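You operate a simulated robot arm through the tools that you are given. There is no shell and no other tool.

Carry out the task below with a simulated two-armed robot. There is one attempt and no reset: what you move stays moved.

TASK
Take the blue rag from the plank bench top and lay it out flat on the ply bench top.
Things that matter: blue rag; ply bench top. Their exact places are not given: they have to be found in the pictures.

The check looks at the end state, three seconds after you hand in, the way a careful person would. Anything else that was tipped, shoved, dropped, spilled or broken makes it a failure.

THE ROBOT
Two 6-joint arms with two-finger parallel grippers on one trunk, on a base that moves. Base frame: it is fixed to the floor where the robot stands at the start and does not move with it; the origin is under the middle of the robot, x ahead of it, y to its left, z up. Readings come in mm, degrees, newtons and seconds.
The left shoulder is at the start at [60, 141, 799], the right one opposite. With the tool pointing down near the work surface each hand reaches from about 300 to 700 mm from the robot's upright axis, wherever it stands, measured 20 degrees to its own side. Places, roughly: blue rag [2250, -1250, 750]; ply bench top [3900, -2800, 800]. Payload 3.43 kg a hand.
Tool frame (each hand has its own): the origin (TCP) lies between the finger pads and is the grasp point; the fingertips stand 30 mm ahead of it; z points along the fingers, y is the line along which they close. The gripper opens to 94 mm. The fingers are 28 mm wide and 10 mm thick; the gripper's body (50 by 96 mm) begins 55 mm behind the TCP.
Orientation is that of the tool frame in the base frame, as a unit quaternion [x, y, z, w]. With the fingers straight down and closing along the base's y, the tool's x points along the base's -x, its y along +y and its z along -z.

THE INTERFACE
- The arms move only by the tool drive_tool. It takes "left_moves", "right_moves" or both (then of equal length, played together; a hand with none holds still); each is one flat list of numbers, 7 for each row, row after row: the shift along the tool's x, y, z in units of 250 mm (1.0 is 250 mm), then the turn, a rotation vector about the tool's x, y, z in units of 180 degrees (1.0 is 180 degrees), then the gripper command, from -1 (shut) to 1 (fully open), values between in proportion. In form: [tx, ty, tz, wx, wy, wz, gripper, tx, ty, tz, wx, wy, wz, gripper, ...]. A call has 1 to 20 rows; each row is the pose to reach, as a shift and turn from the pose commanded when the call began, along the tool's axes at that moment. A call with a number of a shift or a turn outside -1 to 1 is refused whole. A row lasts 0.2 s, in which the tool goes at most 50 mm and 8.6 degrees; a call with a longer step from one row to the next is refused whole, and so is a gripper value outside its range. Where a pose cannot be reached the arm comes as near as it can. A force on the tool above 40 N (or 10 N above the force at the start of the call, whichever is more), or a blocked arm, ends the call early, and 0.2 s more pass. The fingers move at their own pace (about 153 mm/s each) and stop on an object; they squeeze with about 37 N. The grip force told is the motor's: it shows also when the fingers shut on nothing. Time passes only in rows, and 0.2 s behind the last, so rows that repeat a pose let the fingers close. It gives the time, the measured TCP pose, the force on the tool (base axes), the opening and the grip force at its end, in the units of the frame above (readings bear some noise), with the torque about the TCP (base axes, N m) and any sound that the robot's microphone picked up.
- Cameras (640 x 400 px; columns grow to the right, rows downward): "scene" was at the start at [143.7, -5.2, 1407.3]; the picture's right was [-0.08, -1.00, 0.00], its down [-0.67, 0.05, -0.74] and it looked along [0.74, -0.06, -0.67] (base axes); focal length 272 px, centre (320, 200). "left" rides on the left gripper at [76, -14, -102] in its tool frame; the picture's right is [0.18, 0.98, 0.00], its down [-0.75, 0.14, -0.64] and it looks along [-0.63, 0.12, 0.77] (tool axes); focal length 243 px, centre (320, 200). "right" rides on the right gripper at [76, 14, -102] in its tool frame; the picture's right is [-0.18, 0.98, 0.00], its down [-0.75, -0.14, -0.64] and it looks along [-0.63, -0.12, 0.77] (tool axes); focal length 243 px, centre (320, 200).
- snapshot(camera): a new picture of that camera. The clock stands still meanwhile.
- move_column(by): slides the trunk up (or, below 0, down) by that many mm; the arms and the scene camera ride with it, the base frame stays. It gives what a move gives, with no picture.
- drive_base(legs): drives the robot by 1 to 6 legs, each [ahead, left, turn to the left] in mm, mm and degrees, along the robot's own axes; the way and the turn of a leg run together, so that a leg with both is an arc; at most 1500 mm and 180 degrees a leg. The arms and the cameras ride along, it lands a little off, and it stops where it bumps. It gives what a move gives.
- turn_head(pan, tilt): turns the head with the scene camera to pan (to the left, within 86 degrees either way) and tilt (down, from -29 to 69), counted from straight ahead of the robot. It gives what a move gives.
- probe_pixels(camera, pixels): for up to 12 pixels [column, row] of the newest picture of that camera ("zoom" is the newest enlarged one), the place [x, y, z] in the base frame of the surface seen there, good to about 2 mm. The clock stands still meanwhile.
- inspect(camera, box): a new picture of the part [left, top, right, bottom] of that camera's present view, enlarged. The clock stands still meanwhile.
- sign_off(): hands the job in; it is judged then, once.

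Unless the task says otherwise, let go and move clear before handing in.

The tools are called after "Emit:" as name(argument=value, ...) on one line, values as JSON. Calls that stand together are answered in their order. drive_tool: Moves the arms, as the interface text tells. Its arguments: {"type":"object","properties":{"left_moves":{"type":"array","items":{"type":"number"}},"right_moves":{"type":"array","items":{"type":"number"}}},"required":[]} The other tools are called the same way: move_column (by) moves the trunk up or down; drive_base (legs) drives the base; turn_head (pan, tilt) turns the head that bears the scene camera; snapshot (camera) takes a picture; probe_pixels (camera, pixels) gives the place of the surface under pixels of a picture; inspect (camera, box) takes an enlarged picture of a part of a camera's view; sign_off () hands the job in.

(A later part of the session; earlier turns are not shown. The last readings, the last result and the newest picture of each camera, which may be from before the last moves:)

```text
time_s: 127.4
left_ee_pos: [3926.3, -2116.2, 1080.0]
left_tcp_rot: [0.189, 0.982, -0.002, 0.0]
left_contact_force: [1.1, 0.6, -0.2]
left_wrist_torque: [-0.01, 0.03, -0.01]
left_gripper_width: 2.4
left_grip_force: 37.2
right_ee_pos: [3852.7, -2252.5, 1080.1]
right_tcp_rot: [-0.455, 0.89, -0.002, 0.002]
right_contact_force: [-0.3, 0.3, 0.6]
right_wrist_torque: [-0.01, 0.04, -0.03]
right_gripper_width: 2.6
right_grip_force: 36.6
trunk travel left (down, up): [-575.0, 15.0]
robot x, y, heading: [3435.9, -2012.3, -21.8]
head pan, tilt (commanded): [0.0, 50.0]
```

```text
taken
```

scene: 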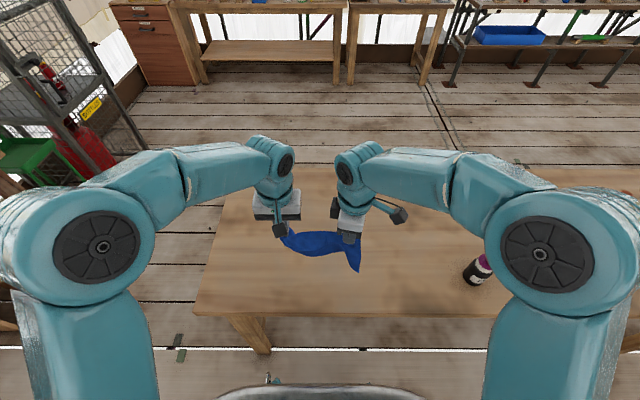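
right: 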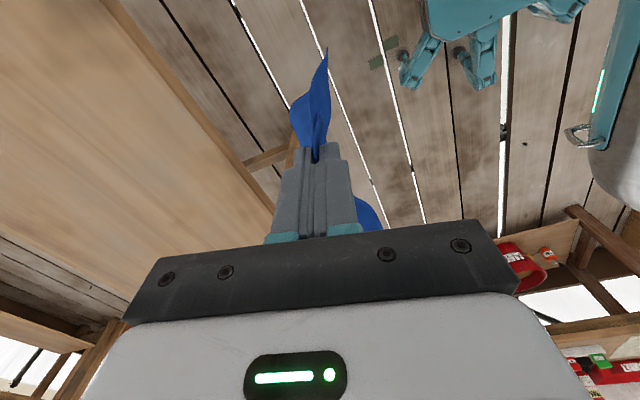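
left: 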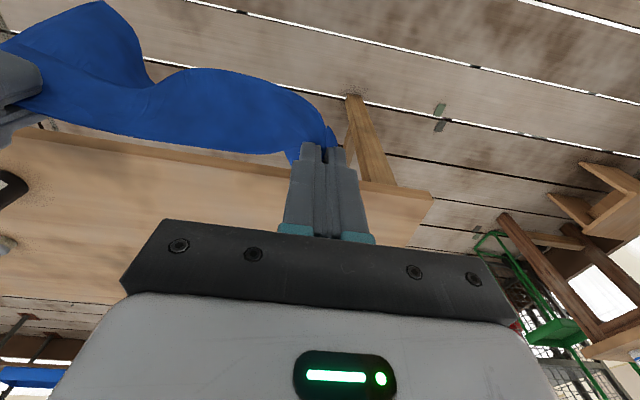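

The robot stands 389 mm from the bench edge, rag held over the free left part. I'll move both hands forward (right a bit further, to match its deeper grip) and down to about tip height 200 mm above the top.

Emit:
drive_tool(left_moves=[-0.073, 0, 0.025, 0, 0, 0, -1, -0.146, 0, 0.05, 0, 0, 0, -1, -0.219, 0, 0.075, 0, 0, 0, -1, -0.292, 0, 0.1, 0, 0, 0, -1, -0.365, 0, 0.125, 0, 0, 0, -1, -0.438, 0, 0.15, 0, 0, 0, -1, -0.511, 0, 0.175, 0, 0, 0, -1, -0.584, 0, 0.2, 0, 0, 0, -1, -0.584, 0, 0.2, 0, 0, 0, -1], right_moves=[-0.023, -0.093, 0.025, 0, 0, 0, -1, -0.046, -0.185, 0.05, 0, 0, 0, -1, -0.069, -0.278, 0.075, 0, 0, 0, -1, -0.093, -0.37, 0.1, 0, 0, 0, -1, -0.116, -0.463, 0.125, 0, 0, 0, -1, -0.139, -0.556, 0.15, 0, 0, 0, -1, -0.162, -0.648, 0.175, 0, 0, 0, -1, -0.185, -0.741, 0.2, 0, 0, 0, -1, -0.185, -0.741, 0.2, 0, 0, 0, -1])

Emit:
inspect(camera="scene", box=[200, 130, 440, 320])

Emit:
snapshot(camera="left")

Emit:
snapshot(camera="right")

```text
time_s: 129.4
left_ee_pos: [4060.7, -2170.0, 1033.0]
left_tcp_rot: [0.189, 0.982, -0.002, 0.002]
left_contact_force: [0.6, -0.2, -0.7]
left_wrist_torque: [0.02, 0.01, 0.01]
left_gripper_width: 2.4
left_grip_force: 36.4
right_ee_pos: [4008.8, -2317.0, 1032.2]
right_tcp_rot: [-0.455, 0.891, -0.002, 0.002]
right_contact_force: [0.4, 0.0, 0.6]
right_wrist_torque: [-0.04, -0.02, -0.04]
right_gripper_width: 2.8
right_grip_force: 37.7
right hand out of reach, approached as far as the arm can: row 8, 9
trunk travel left (down, up): [-575.0, 15.0]
robot x, y, heading: [3440.0, -2014.3, -21.6]
head pan, tilt (commanded): [0.0, 50.0]
```

```text
2.11 times, centred on (320, 225) of scene
```

zoom: 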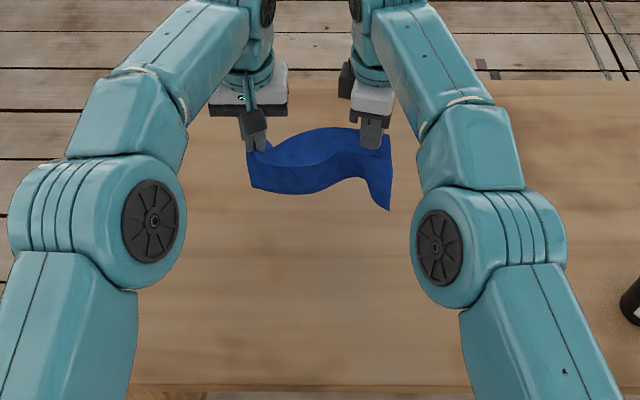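

```text
taken
```

left: 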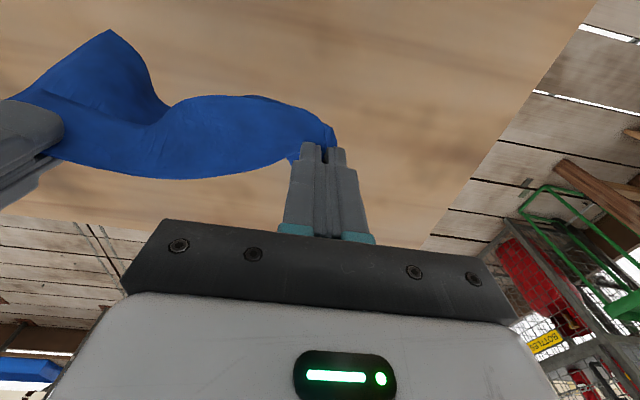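

```text
taken
```

right: 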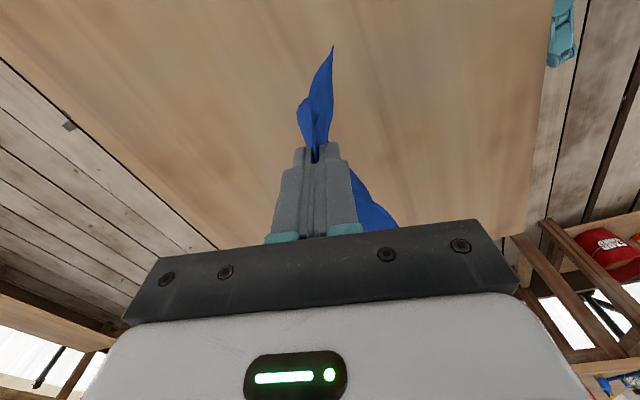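

Emit:
probe_pixels(camera="zoom", pixels=[[387, 205], [370, 180], [340, 183], [300, 190], [258, 185], [252, 165], [290, 160], [330, 135], [390, 145], [375, 160]])

```text
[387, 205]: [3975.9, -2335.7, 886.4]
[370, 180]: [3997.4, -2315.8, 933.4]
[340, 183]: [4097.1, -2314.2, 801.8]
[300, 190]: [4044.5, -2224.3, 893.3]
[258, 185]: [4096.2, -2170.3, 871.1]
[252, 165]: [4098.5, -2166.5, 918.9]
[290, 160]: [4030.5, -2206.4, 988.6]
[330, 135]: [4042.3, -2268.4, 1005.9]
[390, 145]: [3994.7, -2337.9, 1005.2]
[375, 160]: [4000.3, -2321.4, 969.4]
```

The rag hangs with one lower corner near [4096,-2170,871] and the other near [3976,-2336,886]. I'll lower both hands 85 mm until the bottom is about to touch, and check.

Emit:
drive_tool(left_moves=[0, 0, 0.08, 0, 0, 0, -1, 0, 0, 0.16, 0, 0, 0, -1, 0, 0, 0.24, 0, 0, 0, -1, 0, 0, 0.3, 0, 0, 0, -1, 0, 0, 0.34, 0, 0, 0, -1], right_moves=[0, 0, 0.08, 0, 0, 0, -1, 0, 0, 0.16, 0, 0, 0, -1, 0, 0, 0.24, 0, 0, 0, -1, 0, 0, 0.3, 0, 0, 0, -1, 0, 0, 0.34, 0, 0, 0, -1])

Emit:
inspect(camera="scene", box=[200, 130, 440, 320])

Emit:
snapshot(camera="left")

Emit:
snapshot(camera="right")

```text
time_s: 130.6
left_ee_pos: [4059.5, -2169.9, 946.9]
left_tcp_rot: [0.189, 0.982, -0.002, 0.002]
left_contact_force: [-0.4, 0.5, -0.2]
left_wrist_torque: [0.0, 0.0, -0.03]
left_gripper_width: 2.3
left_grip_force: 37.1
right_ee_pos: [4009.5, -2315.8, 947.1]
right_tcp_rot: [-0.454, 0.891, -0.001, 0.003]
right_contact_force: [0.1, 0.8, 0.1]
right_wrist_torque: [0.01, -0.02, -0.02]
right_gripper_width: 2.5
right_grip_force: 37.0
trunk travel left (down, up): [-575.0, 15.0]
robot x, y, heading: [3437.0, -2011.3, -22.0]
head pan, tilt (commanded): [0.0, 50.0]
```

```text
2.11 times, centred on (320, 225) of scene
```

zoom: 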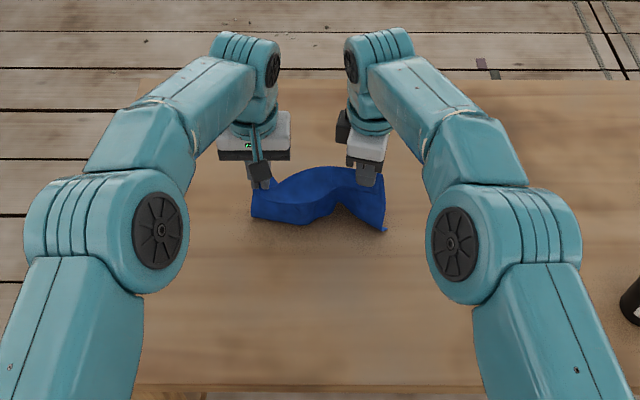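

```text
taken
```

left: 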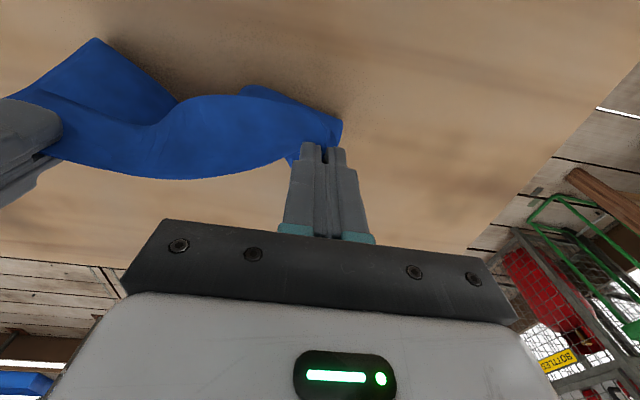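

```text
taken
```

right: 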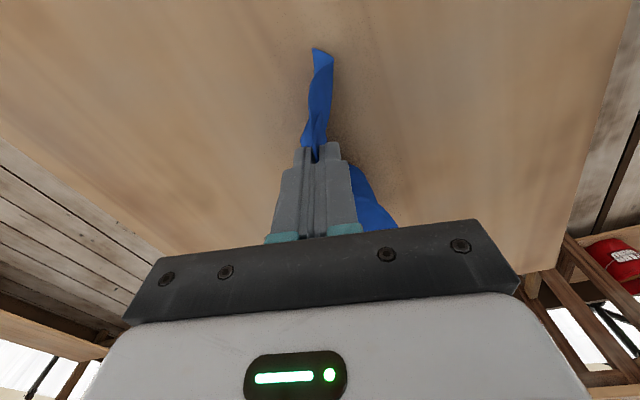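

The rag's bottom has just reached the bench top. I'll now draw both hands back toward the robot about 70 mm while sinking slightly, so the bottom trails forward.

Emit:
drive_tool(left_moves=[0.016, 0, 0.03, 0, 0, 0, -1, 0.048, 0, 0.056, 0, 0, 0, -1, 0.088, 0, 0.07, 0, 0, 0, -1, 0.136, 0, 0.08, 0, 0, 0, -1, 0.184, 0, 0.09, 0, 0, 0, -1, 0.232, 0, 0.1, 0, 0, 0, -1, 0.28, 0, 0.11, 0, 0, 0, -1], right_moves=[0.003, 0.014, 0.03, 0, 0, 0, -1, 0.01, 0.041, 0.056, 0, 0, 0, -1, 0.019, 0.074, 0.07, 0, 0, 0, -1, 0.029, 0.115, 0.08, 0, 0, 0, -1, 0.039, 0.155, 0.09, 0, 0, 0, -1, 0.049, 0.196, 0.1, 0, 0, 0, -1, 0.059, 0.236, 0.11, 0, 0, 0, -1])

Emit:
inspect(camera="scene", box=[200, 130, 440, 320])

Emit:
snapshot(camera="left")

Emit:
snapshot(camera="right")

```text
time_s: 132.2
left_ee_pos: [3995.7, -2145.3, 919.1]
left_tcp_rot: [0.189, 0.982, -0.001, 0.001]
left_contact_force: [-0.3, -0.5, 0.1]
left_wrist_torque: [0.02, 0.02, 0.01]
left_gripper_width: 2.4
left_grip_force: 36.8
right_ee_pos: [3951.4, -2293.1, 919.0]
right_tcp_rot: [-0.455, 0.89, -0.002, 0.003]
right_contact_force: [-0.1, 0.2, -0.9]
right_wrist_torque: [-0.01, 0.0, -0.03]
right_gripper_width: 2.5
right_grip_force: 37.4
trunk travel left (down, up): [-575.0, 15.0]
robot x, y, heading: [3439.0, -2014.0, -21.8]
head pan, tilt (commanded): [0.0, 50.0]
```

```text
2.11 times, centred on (320, 225) of scene
```

zoom: 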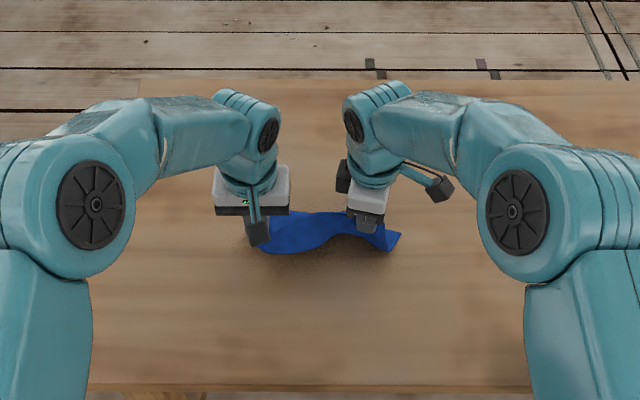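

```text
taken
```

left: 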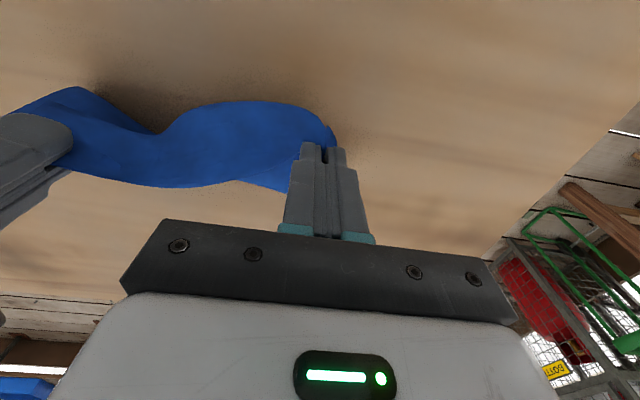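

```text
taken
```

right: 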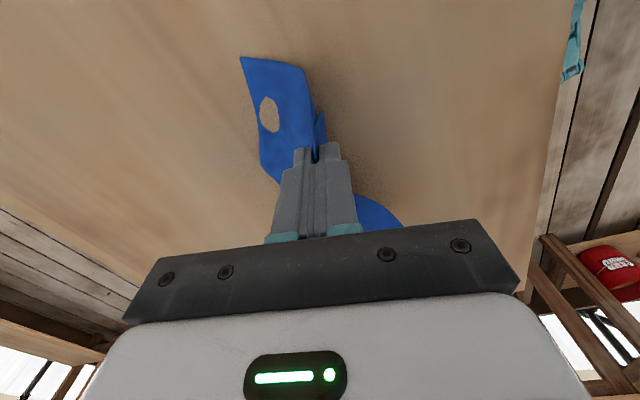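

The trailing corner has flipped ahead of the right hand (right view, (270,100)) and lies on the top. I'll continue drawing back and down until the tips almost touch the bench.

Emit:
drive_tool(left_moves=[0.056, 0, 0.024, 0, 0, 0, -1, 0.112, 0, 0.056, 0, 0, 0, -1, 0.164, 0, 0.096, 0, 0, 0, -1, 0.212, 0, 0.144, 0, 0, 0, -1, 0.256, 0, 0.192, 0, 0, 0, -1, 0.292, 0, 0.232, 0, 0, 0, -1, 0.324, 0, 0.272, 0, 0, 0, -1, 0.348, 0, 0.304, 0, 0, 0, -1, 0.364, 0, 0.328, 0, 0, 0, -1, 0.376, 0, 0.338, 0, 0, 0, -1, 0.376, 0, 0.338, 0, 0, 0, -1], right_moves=[0.012, 0.046, 0.024, 0, 0, 0, -1, 0.023, 0.092, 0.056, 0, 0, 0, -1, 0.034, 0.135, 0.096, 0, 0, 0, -1, 0.044, 0.175, 0.144, 0, 0, 0, -1, 0.053, 0.211, 0.192, 0, 0, 0, -1, 0.06, 0.241, 0.232, 0, 0, 0, -1, 0.067, 0.267, 0.272, 0, 0, 0, -1, 0.072, 0.287, 0.304, 0, 0, 0, -1, 0.075, 0.3, 0.328, 0, 0, 0, -1, 0.077, 0.31, 0.338, 0, 0, 0, -1, 0.077, 0.31, 0.338, 0, 0, 0, -1])

Emit:
inspect(camera="scene", box=[200, 130, 440, 320])

Emit:
snapshot(camera="left")

Emit:
snapshot(camera="right")

```text
time_s: 134.6
left_ee_pos: [3910.1, -2110.0, 834.0]
left_tcp_rot: [0.189, 0.982, -0.001, 0.0]
left_contact_force: [-0.3, 0.2, -0.7]
left_wrist_torque: [0.0, -0.01, 0.0]
left_gripper_width: 2.4
left_grip_force: 37.1
right_ee_pos: [3878.4, -2265.3, 832.8]
right_tcp_rot: [-0.454, 0.891, -0.001, 0.003]
right_contact_force: [-0.8, -0.1, 1.4]
right_wrist_torque: [-0.01, 0.0, 0.02]
right_gripper_width: 2.7
right_grip_force: 37.2
trunk travel left (down, up): [-575.0, 15.0]
robot x, y, heading: [3439.3, -2013.0, -21.7]
head pan, tilt (commanded): [0.0, 50.0]
```

```text
2.11 times, centred on (320, 225) of scene
```

zoom: 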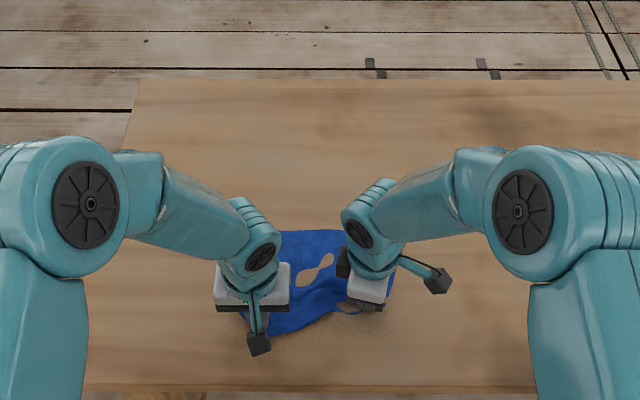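

```text
taken
```

left: 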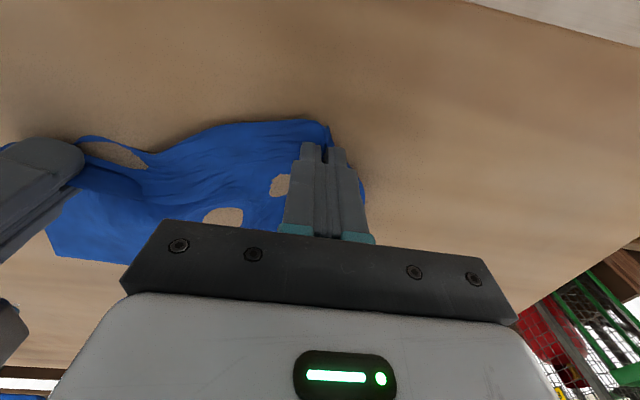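

```text
taken
```

right: 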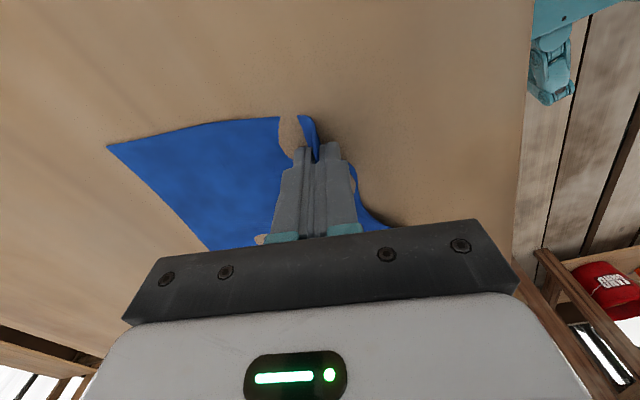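

The rag is laid with its far edge flat on the ply top. I'll press lightly and open the right hand slowly so its tips spread the fold back out.

Emit:
drive_tool(right_moves=[0, 0, 0.005, 0, 0, 0, -1, 0, 0, 0.01, 0, 0, 0, -0.9, 0, 0, 0.01, 0, 0, 0, -0.75, 0, 0, 0.01, 0, 0, 0, -0.6, 0, 0, 0.01, 0, 0, 0, -0.45, 0, 0, 0.01, 0, 0, 0, -0.3, 0, 0, 0.01, 0, 0, 0, -0.15, 0, 0, 0.01, 0, 0, 0, 0, 0, 0, 0.01, 0, 0, 0, 0.15, 0, 0, 0.01, 0, 0, 0, 0.28])

Emit:
snapshot(camera="right")

Emit:
snapshot(camera="left")

```text
time_s: 136.8
left_ee_pos: [3909.1, -2109.9, 835.4]
left_tcp_rot: [0.189, 0.982, -0.001, 0.002]
left_contact_force: [0.1, -0.7, 0.9]
left_wrist_torque: [0.01, -0.01, -0.03]
left_gripper_width: 2.4
left_grip_force: 36.9
right_ee_pos: [3878.9, -2264.2, 831.2]
right_tcp_rot: [-0.454, 0.891, -0.004, 0.004]
right_contact_force: [6.3, -3.4, 28.7]
right_wrist_torque: [0.47, 0.46, -0.05]
right_gripper_width: 56.2
right_grip_force: 0.0
trunk travel left (down, up): [-575.0, 15.0]
robot x, y, heading: [3434.9, -2012.4, -21.8]
head pan, tilt (commanded): [0.0, 50.0]
```

```text
taken
```

right: 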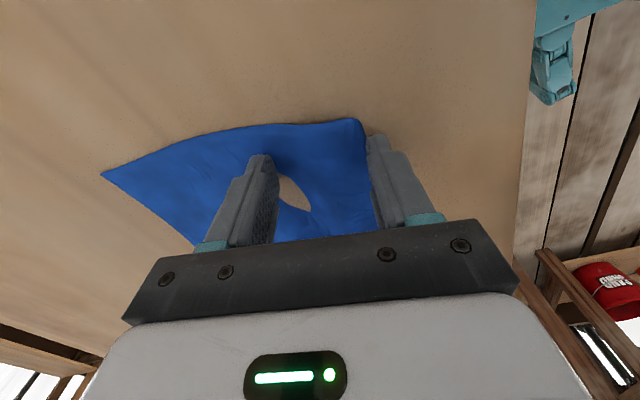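

```text
taken
```

left: 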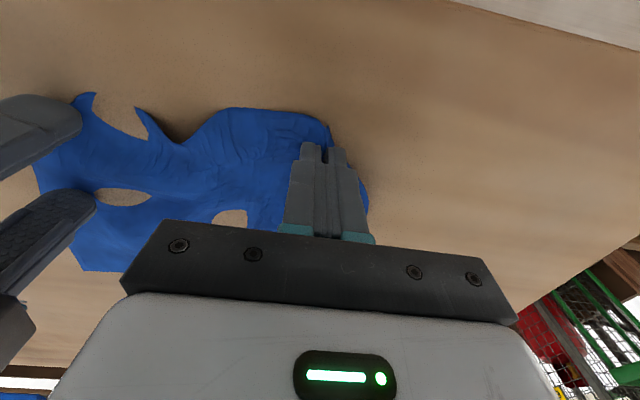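

The right fold spread out flat. I'll lift the right hand away.

Emit:
drive_tool(right_moves=[0, 0, -0.02, 0, 0, 0, 0.28, 0, 0, -0.08, 0, 0, 0, 0.28, 0, 0, -0.2, 0, 0, 0, 0.28, 0, 0, -0.35, 0, 0, 0, 0.28, 0, 0, -0.5, 0, 0, 0, 0.28, 0, 0, -0.5, 0, 0, 0, 0.28])

Emit:
snapshot(camera="right")

Emit:
inspect(camera="scene", box=[220, 190, 420, 320])

```text
time_s: 138.2
left_ee_pos: [3910.3, -2110.9, 832.8]
left_tcp_rot: [0.189, 0.982, -0.001, 0.0]
left_contact_force: [0.1, -0.8, -0.2]
left_wrist_torque: [-0.03, 0.05, -0.05]
left_gripper_width: 2.5
left_grip_force: 36.7
right_ee_pos: [3876.4, -2264.6, 956.4]
right_tcp_rot: [-0.455, 0.891, -0.001, 0.002]
right_contact_force: [0.1, -0.1, -0.2]
right_wrist_torque: [0.02, 0.03, 0.0]
right_gripper_width: 60.2
right_grip_force: 0.0
trunk travel left (down, up): [-575.0, 15.0]
robot x, y, heading: [3437.0, -2013.0, -21.6]
head pan, tilt (commanded): [0.0, 50.0]
```

```text
taken
```

right: 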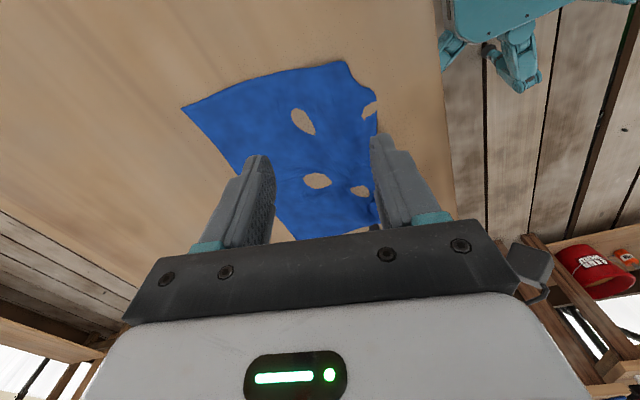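

```text
3.08 times, centred on (320, 255) of scene
```

zoom: 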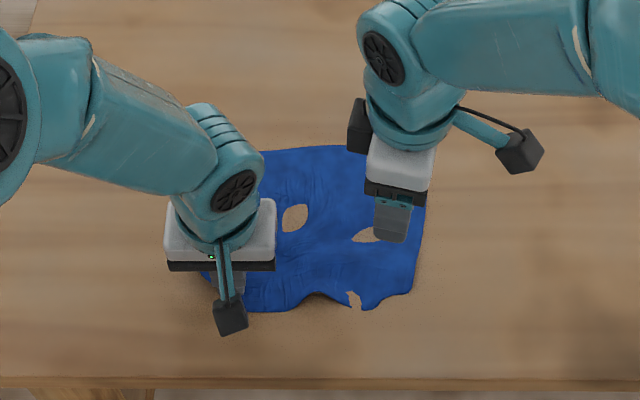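

The right side looks well spread; pale spots are where the cloth sits just under the surface level. Now I'll press lightly and open the left hand slowly to spread its fold too.

Emit:
drive_tool(left_moves=[0, 0, 0.006, 0, 0, 0, -1, 0, 0, 0.01, 0, 0, 0, -0.9, 0, 0, 0.01, 0, 0, 0, -0.75, 0, 0, 0.01, 0, 0, 0, -0.6, 0, 0, 0.01, 0, 0, 0, -0.45, 0, 0, 0.01, 0, 0, 0, -0.3, 0, 0, 0.01, 0, 0, 0, -0.15, 0, 0, 0.01, 0, 0, 0, 0, 0, 0, 0.01, 0, 0, 0, 0.15, 0, 0, 0.01, 0, 0, 0, 0.28])

Emit:
snapshot(camera="left")

Emit:
snapshot(camera="right")

```text
time_s: 140.4
left_ee_pos: [3910.0, -2109.3, 832.2]
left_tcp_rot: [0.189, 0.982, -0.001, 0.002]
left_contact_force: [-1.4, -1.6, 7.3]
left_wrist_torque: [0.03, -0.11, -0.03]
left_gripper_width: 58.3
left_grip_force: 0.2
right_ee_pos: [3875.1, -2264.3, 955.6]
right_tcp_rot: [-0.455, 0.89, -0.002, 0.003]
right_contact_force: [0.9, 0.1, 0.1]
right_wrist_torque: [0.0, -0.01, 0.01]
right_gripper_width: 60.2
right_grip_force: 0.1
trunk travel left (down, up): [-575.0, 15.0]
robot x, y, heading: [3435.1, -2017.9, -22.1]
head pan, tilt (commanded): [0.0, 50.0]
```

```text
taken
```

left: 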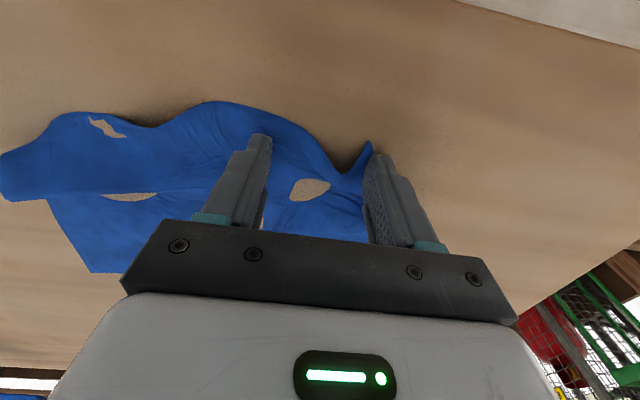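

```text
taken
```

right: 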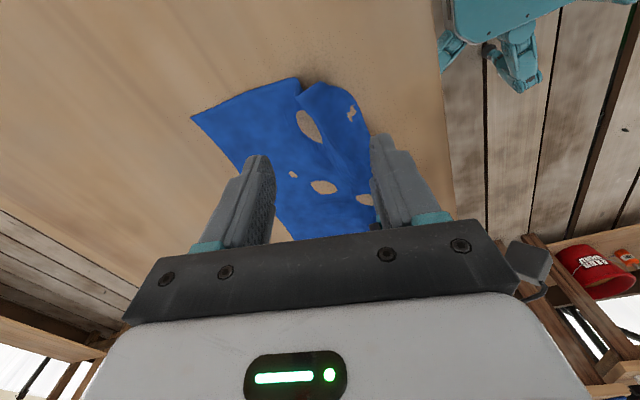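

The left fold opened, with corner D at (368,148), though the near hem was nudged right a little. I'll lift the left hand clear and look at the whole rag.

Emit:
drive_tool(left_moves=[0, 0, -0.02, 0, 0, 0, 0.35, 0, 0, -0.08, 0, 0, 0, 0.35, 0, 0, -0.2, 0, 0, 0, 0.28, 0.08, 0, -0.35, 0, 0, 0, 0.28, 0.16, 0.1, -0.5, 0, 0, 0, 0.28, 0.24, 0.2, -0.6, 0, 0, 0, 0.28, 0.24, 0.3, -0.6, 0, 0, 0, 0.28], right_moves=[0, 0, 0, 0, 0, 0, 0.28, -0.05, 0, -0.05, 0, 0, 0, 0.28, 0.1, 0, -0.1, 0, 0, 0, 0.28, 0.2, 0, -0.1, 0, 0, 0, 0.28, 0.3, 0, -0.1, 0, 0, 0, 0.28, 0.4, 0, -0.1, 0, 0, 0, 0.28, 0.5, 0, -0.1, 0, 0, 0, 0.28])

Emit:
snapshot(camera="scene")

Emit:
inspect(camera="scene", box=[220, 200, 420, 320])

Emit:
snapshot(camera="left")

Emit:
snapshot(camera="right")

```text
time_s: 142.0
left_ee_pos: [3881.3, -2016.8, 980.8]
left_tcp_rot: [0.189, 0.982, -0.002, 0.0]
left_contact_force: [0.3, 0.4, 0.0]
left_wrist_torque: [0.0, 0.01, 0.01]
left_gripper_width: 60.2
left_grip_force: 0.0
right_ee_pos: [3807.2, -2365.7, 977.7]
right_tcp_rot: [-0.455, 0.891, -0.001, 0.002]
right_contact_force: [0.5, 0.8, 0.2]
right_wrist_torque: [0.0, 0.01, 0.0]
right_gripper_width: 60.2
right_grip_force: 0.1
trunk travel left (down, up): [-575.0, 15.0]
robot x, y, heading: [3437.1, -2012.4, -21.7]
head pan, tilt (commanded): [0.0, 50.0]
```

```text
taken
```

scene: 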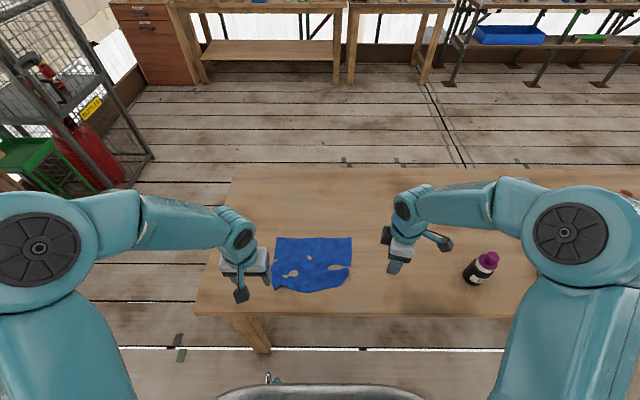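

```text
3.20 times, centred on (320, 260) of scene
```

zoom: 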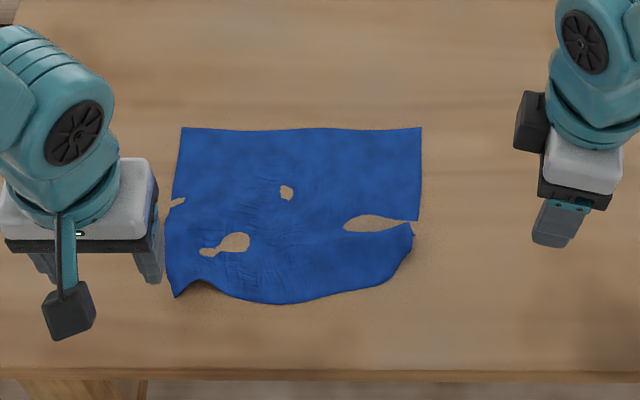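

```text
taken
```

left: 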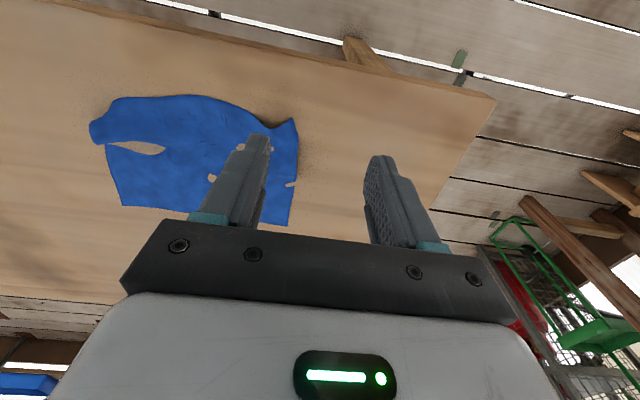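

```text
taken
```

right: 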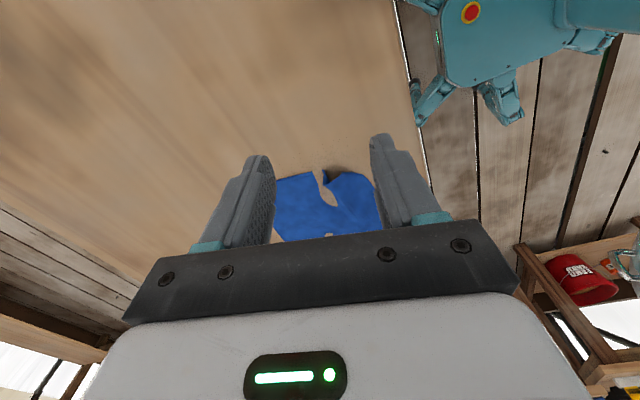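

The rag lies mostly flat, but there are pale spots and corner C (zoom 410,225–400,270) looks curled. I'll probe heights there.

Emit:
probe_pixels(camera="zoom", pixels=[[183, 129], [421, 129], [416, 218], [410, 228], [405, 262], [388, 285], [300, 302], [176, 294], [375, 222], [238, 242], [287, 192], [200, 280]])

Emit:
inspect(camera="scene", box=[310, 240, 370, 300])

Emit:
inspect(camera="right", box=[260, 150, 400, 250])

```text
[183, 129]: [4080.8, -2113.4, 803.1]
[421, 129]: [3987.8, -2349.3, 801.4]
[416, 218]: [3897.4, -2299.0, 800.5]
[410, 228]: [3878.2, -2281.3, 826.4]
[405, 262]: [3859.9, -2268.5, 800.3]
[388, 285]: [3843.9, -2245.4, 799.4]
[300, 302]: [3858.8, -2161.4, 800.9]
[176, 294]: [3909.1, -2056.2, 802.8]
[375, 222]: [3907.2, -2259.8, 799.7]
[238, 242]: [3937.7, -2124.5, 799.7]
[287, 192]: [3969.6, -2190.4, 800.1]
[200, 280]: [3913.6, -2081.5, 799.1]
```

```text
6.67 times, centred on (340, 270) of scene
```

zoom: 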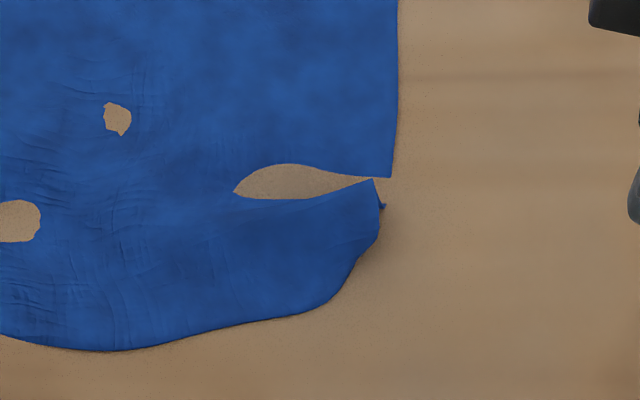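

```text
4.00 times, centred on (330, 200) of right
```

zoom: 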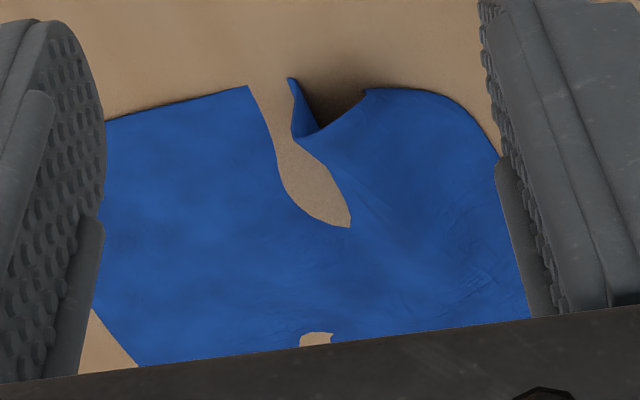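

Near corner C the cloth arches up to z≈826 with a dip beside it; the rest is at about 800. I'll probe that corner's shape in the right camera's view.

Emit:
probe_pixels(camera="zoom", pixels=[[291, 82], [318, 132], [367, 94], [430, 100], [488, 148], [400, 140], [350, 180], [420, 200], [460, 250], [246, 88], [320, 180], [480, 200]])

```text
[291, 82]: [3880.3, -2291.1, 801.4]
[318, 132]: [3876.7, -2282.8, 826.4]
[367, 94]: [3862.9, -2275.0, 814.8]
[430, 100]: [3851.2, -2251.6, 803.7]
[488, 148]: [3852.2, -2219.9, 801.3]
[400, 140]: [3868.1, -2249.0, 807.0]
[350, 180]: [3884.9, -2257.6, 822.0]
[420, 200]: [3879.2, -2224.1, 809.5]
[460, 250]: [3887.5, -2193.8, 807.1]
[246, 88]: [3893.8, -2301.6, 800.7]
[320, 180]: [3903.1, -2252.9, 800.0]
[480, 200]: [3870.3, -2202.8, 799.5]
```

Corner C sits at about [3863,-2275] and needs pulling some 48 mm toward the robot and 20 mm right. I'll close the right fingers and bring them above the hem near C.

Emit:
drive_tool(right_moves=[-0.12, 0.024, 0, 0, 0, 0, -0.2, -0.24, 0.048, 0.05, 0, 0, 0, -1, -0.36, 0.072, 0.15, 0, 0, 0, -1, -0.472, 0.096, 0.25, 0, 0, 0, -1, -0.472, 0.096, 0.35, 0, 0, 0, -1, -0.472, 0.096, 0.45, 0, 0, 0, -1, -0.472, 0.096, 0.53, 0, 0, 0, -1, -0.472, 0.096, 0.53, 0, 0, 0, -1])

Emit:
snapshot(camera="right")

Emit:
inspect(camera="scene", box=[260, 220, 400, 310])

```text
time_s: 143.8
left_ee_pos: [3880.3, -2017.6, 982.1]
left_tcp_rot: [0.188, 0.982, -0.001, 0.002]
left_contact_force: [-0.1, 0.2, 0.4]
left_wrist_torque: [-0.01, 0.01, 0.01]
left_gripper_width: 60.3
left_grip_force: 0.0
right_ee_pos: [3854.5, -2259.4, 847.5]
right_tcp_rot: [-0.455, 0.89, -0.001, 0.003]
right_contact_force: [0.7, 0.2, 0.7]
right_wrist_torque: [-0.02, -0.02, -0.01]
right_gripper_width: 0.3
right_grip_force: 33.2
trunk travel left (down, up): [-575.0, 15.0]
robot x, y, heading: [3433.6, -2015.3, -22.1]
head pan, tilt (commanded): [0.0, 50.0]
```

```text
taken
```

right: 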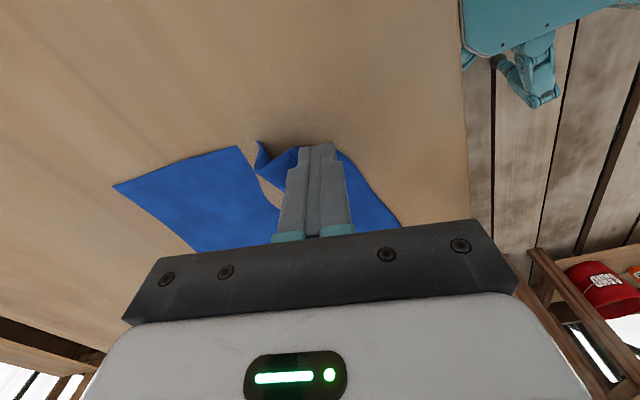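

```text
4.44 times, centred on (330, 265) of scene
```

zoom: 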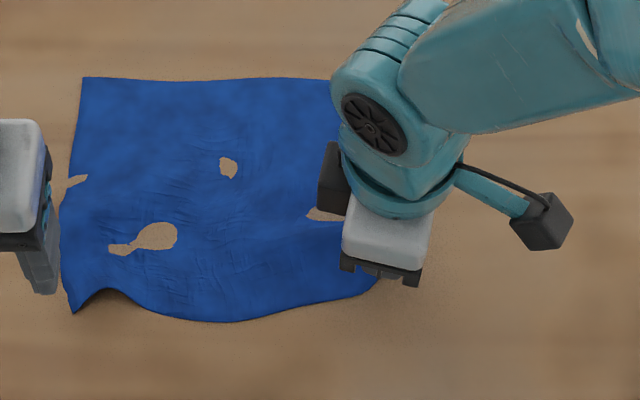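

The closed right fingers are over the hem near C. I'll lower to a light touch.

Emit:
drive_tool(right_moves=[0, 0, 0.03, 0, 0, 0, -1, 0, 0, 0.055, 0, 0, 0, -1, 0, 0, 0.066, 0, 0, 0, -1, 0, 0, 0.068, 0, 0, 0, -1])

Emit:
snapshot(camera="right")

```text
time_s: 144.8
left_ee_pos: [3880.9, -2017.1, 980.9]
left_tcp_rot: [0.189, 0.982, -0.001, 0.001]
left_contact_force: [-0.1, -0.4, -0.7]
left_wrist_torque: [-0.02, -0.07, -0.01]
left_gripper_width: 60.5
left_grip_force: 0.1
right_ee_pos: [3855.8, -2256.5, 832.6]
right_tcp_rot: [-0.455, 0.89, -0.003, 0.003]
right_contact_force: [-1.6, -2.1, 9.3]
right_wrist_torque: [-0.07, -0.04, -0.03]
right_gripper_width: 0.1
right_grip_force: 33.1
trunk travel left (down, up): [-575.0, 15.0]
robot x, y, heading: [3438.1, -2014.3, -22.1]
head pan, tilt (commanded): [0.0, 50.0]
```

```text
taken
```

right: 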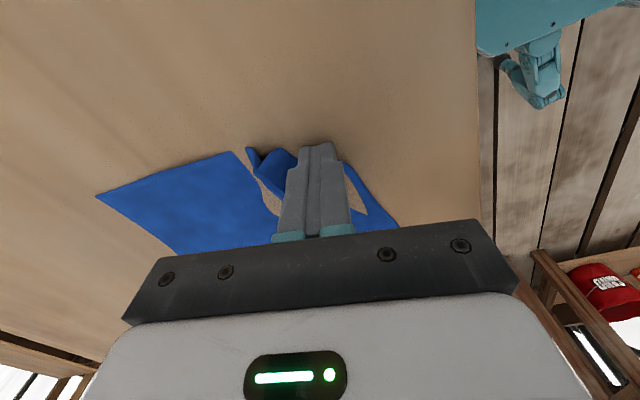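

Contact is 9 N. I'll drag slowly about 48 mm back toward the robot and 20 mm right.

Emit:
drive_tool(right_moves=[0.016, 0.021, 0, 0, 0, 0, -1, 0.031, 0.042, 0, 0, 0, 0, -1, 0.047, 0.063, 0, 0, 0, 0, -1, 0.062, 0.084, 0, 0, 0, 0, -1, 0.078, 0.104, 0, 0, 0, 0, -1, 0.093, 0.125, 0, 0, 0, 0, -1, 0.109, 0.146, 0, 0, 0, 0, -1, 0.124, 0.167, 0, 0, 0, 0, -1, 0.124, 0.167, 0, 0, 0, 0, -1])

Emit:
snapshot(camera="right")

Emit:
inspect(camera="scene", box=[260, 220, 400, 310])

```text
time_s: 146.8
left_ee_pos: [3880.3, -2017.5, 982.3]
left_tcp_rot: [0.189, 0.982, -0.001, 0.002]
left_contact_force: [0.7, 0.9, 0.4]
left_wrist_torque: [0.0, -0.02, -0.02]
left_gripper_width: 60.2
left_grip_force: 0.1
right_ee_pos: [3804.4, -2257.0, 832.3]
right_tcp_rot: [-0.455, 0.89, -0.002, 0.003]
right_contact_force: [2.7, 0.0, 11.6]
right_wrist_torque: [0.06, -0.19, -0.03]
right_gripper_width: 0.3
right_grip_force: 32.9
trunk travel left (down, up): [-575.0, 15.0]
robot x, y, heading: [3435.3, -2015.5, -22.1]
head pan, tilt (commanded): [0.0, 50.0]
```

```text
taken
```

right: 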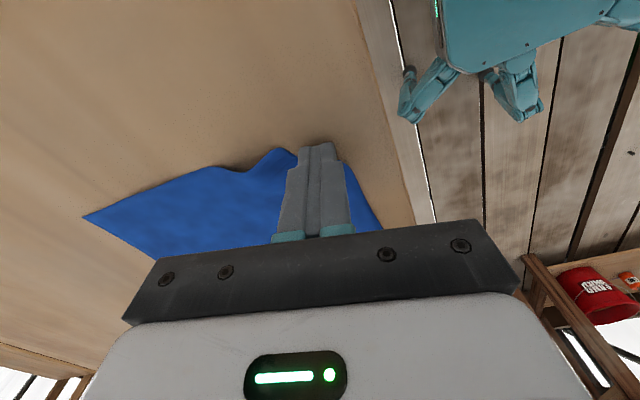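

```text
4.44 times, centred on (330, 265) of scene
```

zoom: 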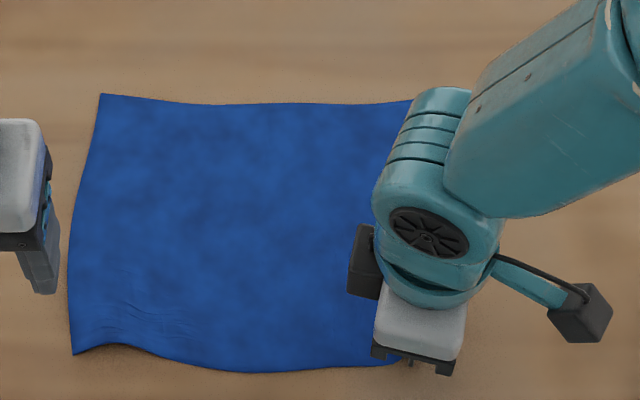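

The drag pulled the rag flat — the arch and all pale spots are gone. I'll lift the right hand straight up and move it clear.

Emit:
drive_tool(right_moves=[0, 0, -0.02, 0, 0, 0, -1, 0, 0, -0.06, 0, 0, 0, -1, 0, 0, -0.15, 0, 0, 0, -1, 0, 0, -0.3, 0, 0, 0, -1, 0, 0, -0.45, 0, 0, 0, -1, 0.12, 0, -0.6, 0, 0, 0, -1, 0.25, 0, -0.6, 0, 0, 0, -1, 0.4, 0, -0.6, 0, 0, 0, -1, 0.5, 0, -0.6, 0, 0, 0, -1])

Emit:
snapshot(camera="scene")

Emit:
inspect(camera="scene", box=[250, 215, 400, 320])

Emit:
snapshot(camera="left")

```text
time_s: 148.8
left_ee_pos: [3880.8, -2017.4, 980.9]
left_tcp_rot: [0.189, 0.982, -0.001, 0.001]
left_contact_force: [-0.3, -0.4, -0.8]
left_wrist_torque: [-0.03, -0.02, 0.0]
left_gripper_width: 60.3
left_grip_force: 0.0
right_ee_pos: [3727.8, -2358.5, 980.6]
right_tcp_rot: [-0.455, 0.891, -0.001, 0.002]
right_contact_force: [0.3, -0.6, 0.7]
right_wrist_torque: [0.05, 0.04, 0.01]
right_gripper_width: 0.1
right_grip_force: 32.8
trunk travel left (down, up): [-575.0, 15.0]
robot x, y, heading: [3438.5, -2013.8, -21.7]
head pan, tilt (commanded): [0.0, 50.0]
```

```text
taken
```

scene: 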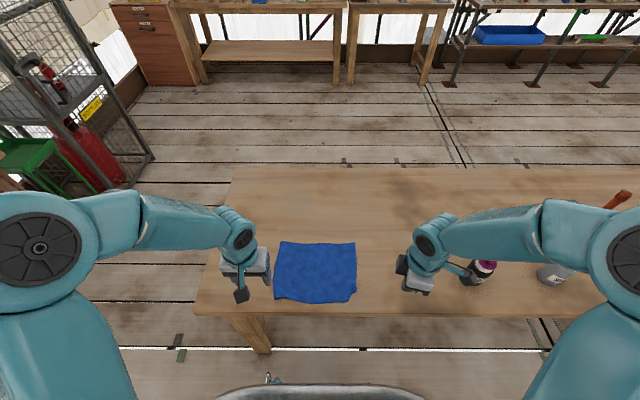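

```text
3.81 times, centred on (325, 268) of scene
```

zoom: 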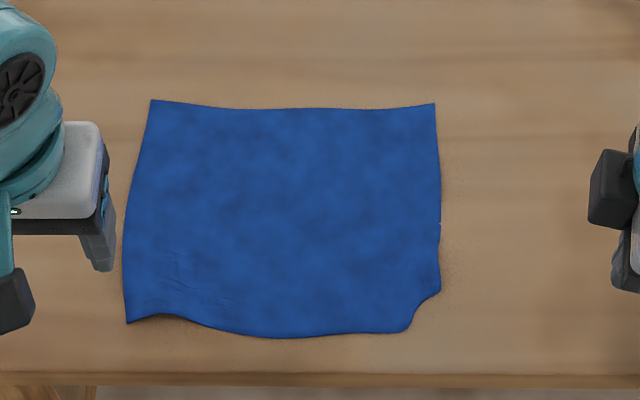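

```text
taken
```

left: 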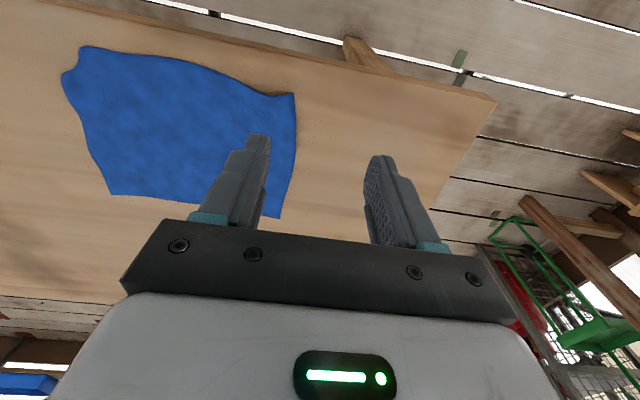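

The rag lies flat except that corner C (zoom 425,305) looks clipped — its tip is probably turned over or under. I'll zoom in on it.

Emit:
inspect(camera="scene", box=[330, 275, 370, 305])

Emit:
snapshot(camera="right")

Emit:
inspect(camera="left", box=[40, 30, 200, 130])

```text
13.33 times, centred on (350, 290) of scene
```

zoom: 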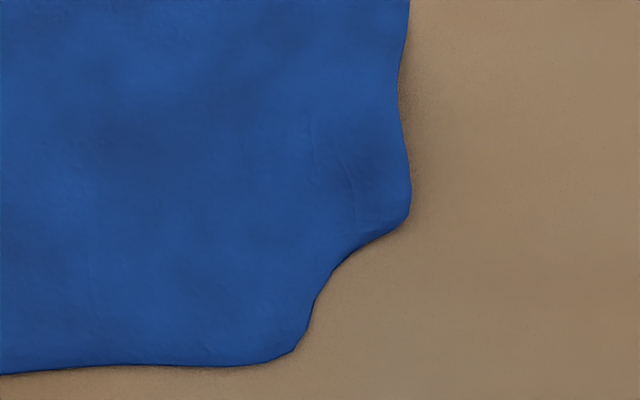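

```text
taken
```

right: 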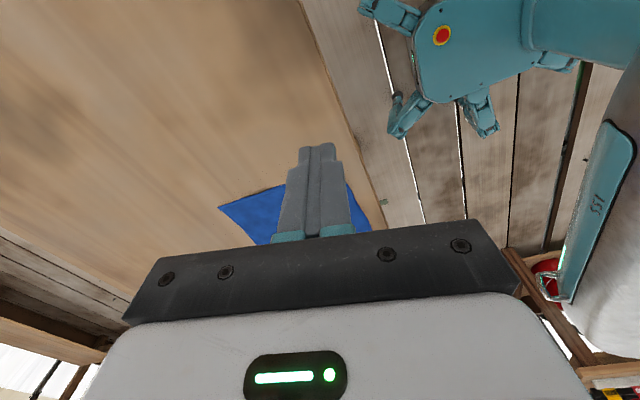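

```text
4.00 times, centred on (120, 80) of left
```

zoom: 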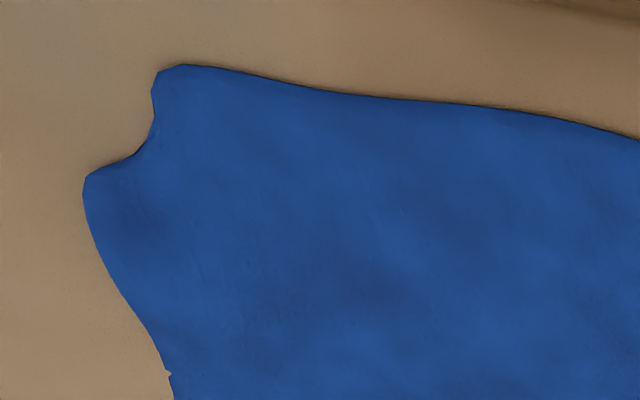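

The tip of corner C is tucked under. I'll measure the rag's current outline to plan a drag that unrolls it.

Emit:
inspect(camera="scene", box=[250, 215, 400, 320])

Emit:
probe_pixels(camera="zoom", pixels=[[153, 102], [434, 106], [128, 321], [403, 330], [438, 288], [420, 305], [440, 220], [280, 336], [180, 316], [415, 280], [380, 310], [300, 200]])

```text
3.81 times, centred on (325, 268) of scene
```

zoom: 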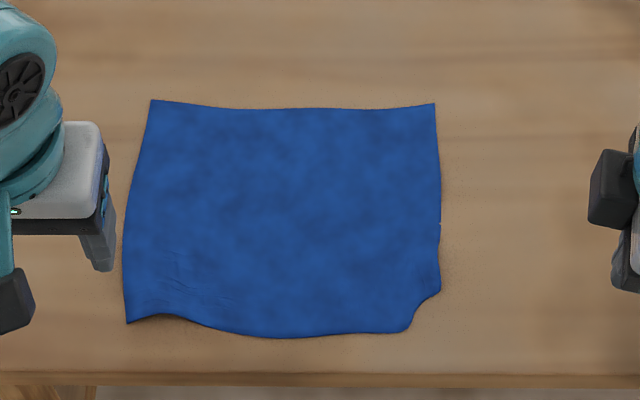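

```text
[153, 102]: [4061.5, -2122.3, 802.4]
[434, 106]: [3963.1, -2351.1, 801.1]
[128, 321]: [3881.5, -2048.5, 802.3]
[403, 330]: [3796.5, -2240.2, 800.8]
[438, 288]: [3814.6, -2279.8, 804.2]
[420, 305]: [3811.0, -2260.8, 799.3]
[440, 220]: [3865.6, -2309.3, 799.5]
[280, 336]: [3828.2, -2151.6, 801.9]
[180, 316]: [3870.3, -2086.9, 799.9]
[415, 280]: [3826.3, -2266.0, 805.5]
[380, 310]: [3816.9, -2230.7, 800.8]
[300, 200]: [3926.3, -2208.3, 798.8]
```

Only C's tip is tucked under (about a 35 mm triangle); the other corners are A [4061,-2122], B [3963,-2351], D [3881,-2048]. I'll use the left hand to press near A and pull along the C→A diagonal so the tucked tip trails and unrolls; first I move it above A.

Emit:
drive_tool(left_moves=[-0.13, -0.03, 0, 0, 0, 0, -0.5, -0.26, -0.06, 0, 0, 0, 0, -1, -0.39, -0.092, 0, 0, 0, 0, -1, -0.52, -0.123, 0.05, 0, 0, 0, -1, -0.65, -0.154, 0.12, 0, 0, 0, -1, -0.776, -0.184, 0.22, 0, 0, 0, -1, -0.776, -0.184, 0.36, 0, 0, 0, -1, -0.776, -0.184, 0.48, 0, 0, 0, -1, -0.776, -0.184, 0.54, 0, 0, 0, -1, -0.776, -0.184, 0.54, 0, 0, 0, -1])

Emit:
snapshot(camera="left")

Emit:
snapshot(camera="scene")

```text
time_s: 151.0
left_ee_pos: [4043.6, -2133.7, 849.5]
left_tcp_rot: [0.189, 0.982, -0.001, 0.002]
left_contact_force: [-0.7, -0.4, -0.2]
left_wrist_torque: [0.01, 0.04, -0.03]
left_gripper_width: 0.1
left_grip_force: 33.0
right_ee_pos: [3728.9, -2358.9, 979.3]
right_tcp_rot: [-0.455, 0.891, -0.002, 0.002]
right_contact_force: [0.1, 0.4, 0.2]
right_wrist_torque: [-0.01, -0.01, -0.04]
right_gripper_width: 0.2
right_grip_force: 32.7
trunk travel left (down, up): [-575.0, 15.0]
robot x, y, heading: [3437.2, -2012.9, -21.4]
head pan, tilt (commanded): [0.0, 50.0]
```

```text
taken
```

left: 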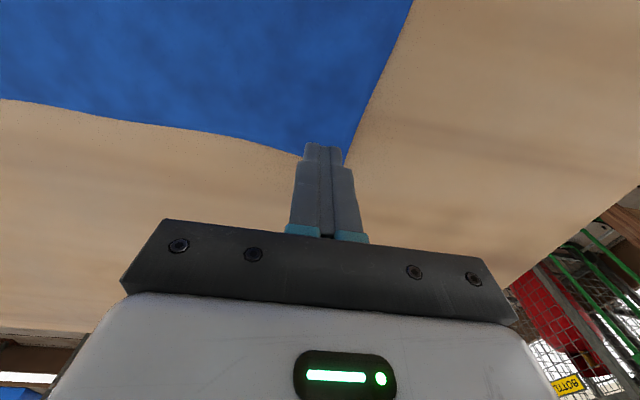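

```text
taken
```

scene: 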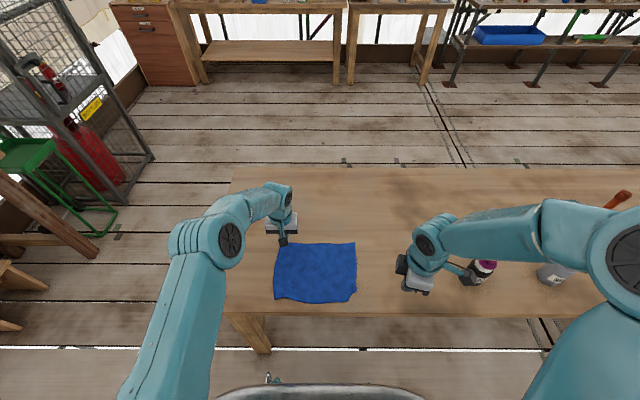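

The left fingers are over corner A. I'll lower to a light touch, a few mm further inside.

Emit:
drive_tool(left_moves=[0.02, -0.016, 0.03, 0, 0, 0, -1, 0.02, -0.016, 0.06, 0, 0, 0, -1, 0.02, -0.016, 0.072, 0, 0, 0, -1, 0.02, -0.016, 0.077, 0, 0, 0, -1])

```text
time_s: 152.0
left_ee_pos: [4039.6, -2134.9, 831.1]
left_tcp_rot: [0.189, 0.982, -0.002, 0.005]
left_contact_force: [2.4, -0.8, 22.8]
left_wrist_torque: [0.06, 0.13, -0.01]
left_gripper_width: 0.3
left_grip_force: 33.2
right_ee_pos: [3727.8, -2357.5, 981.8]
right_tcp_rot: [-0.455, 0.89, -0.002, 0.003]
right_contact_force: [-0.5, -0.8, 0.3]
right_wrist_torque: [-0.02, -0.01, 0.02]
right_gripper_width: 0.0
right_grip_force: 32.6
trunk travel left (down, up): [-575.0, 15.0]
robot x, y, heading: [3434.3, -2015.7, -21.8]
head pan, tilt (commanded): [0.0, 50.0]
```

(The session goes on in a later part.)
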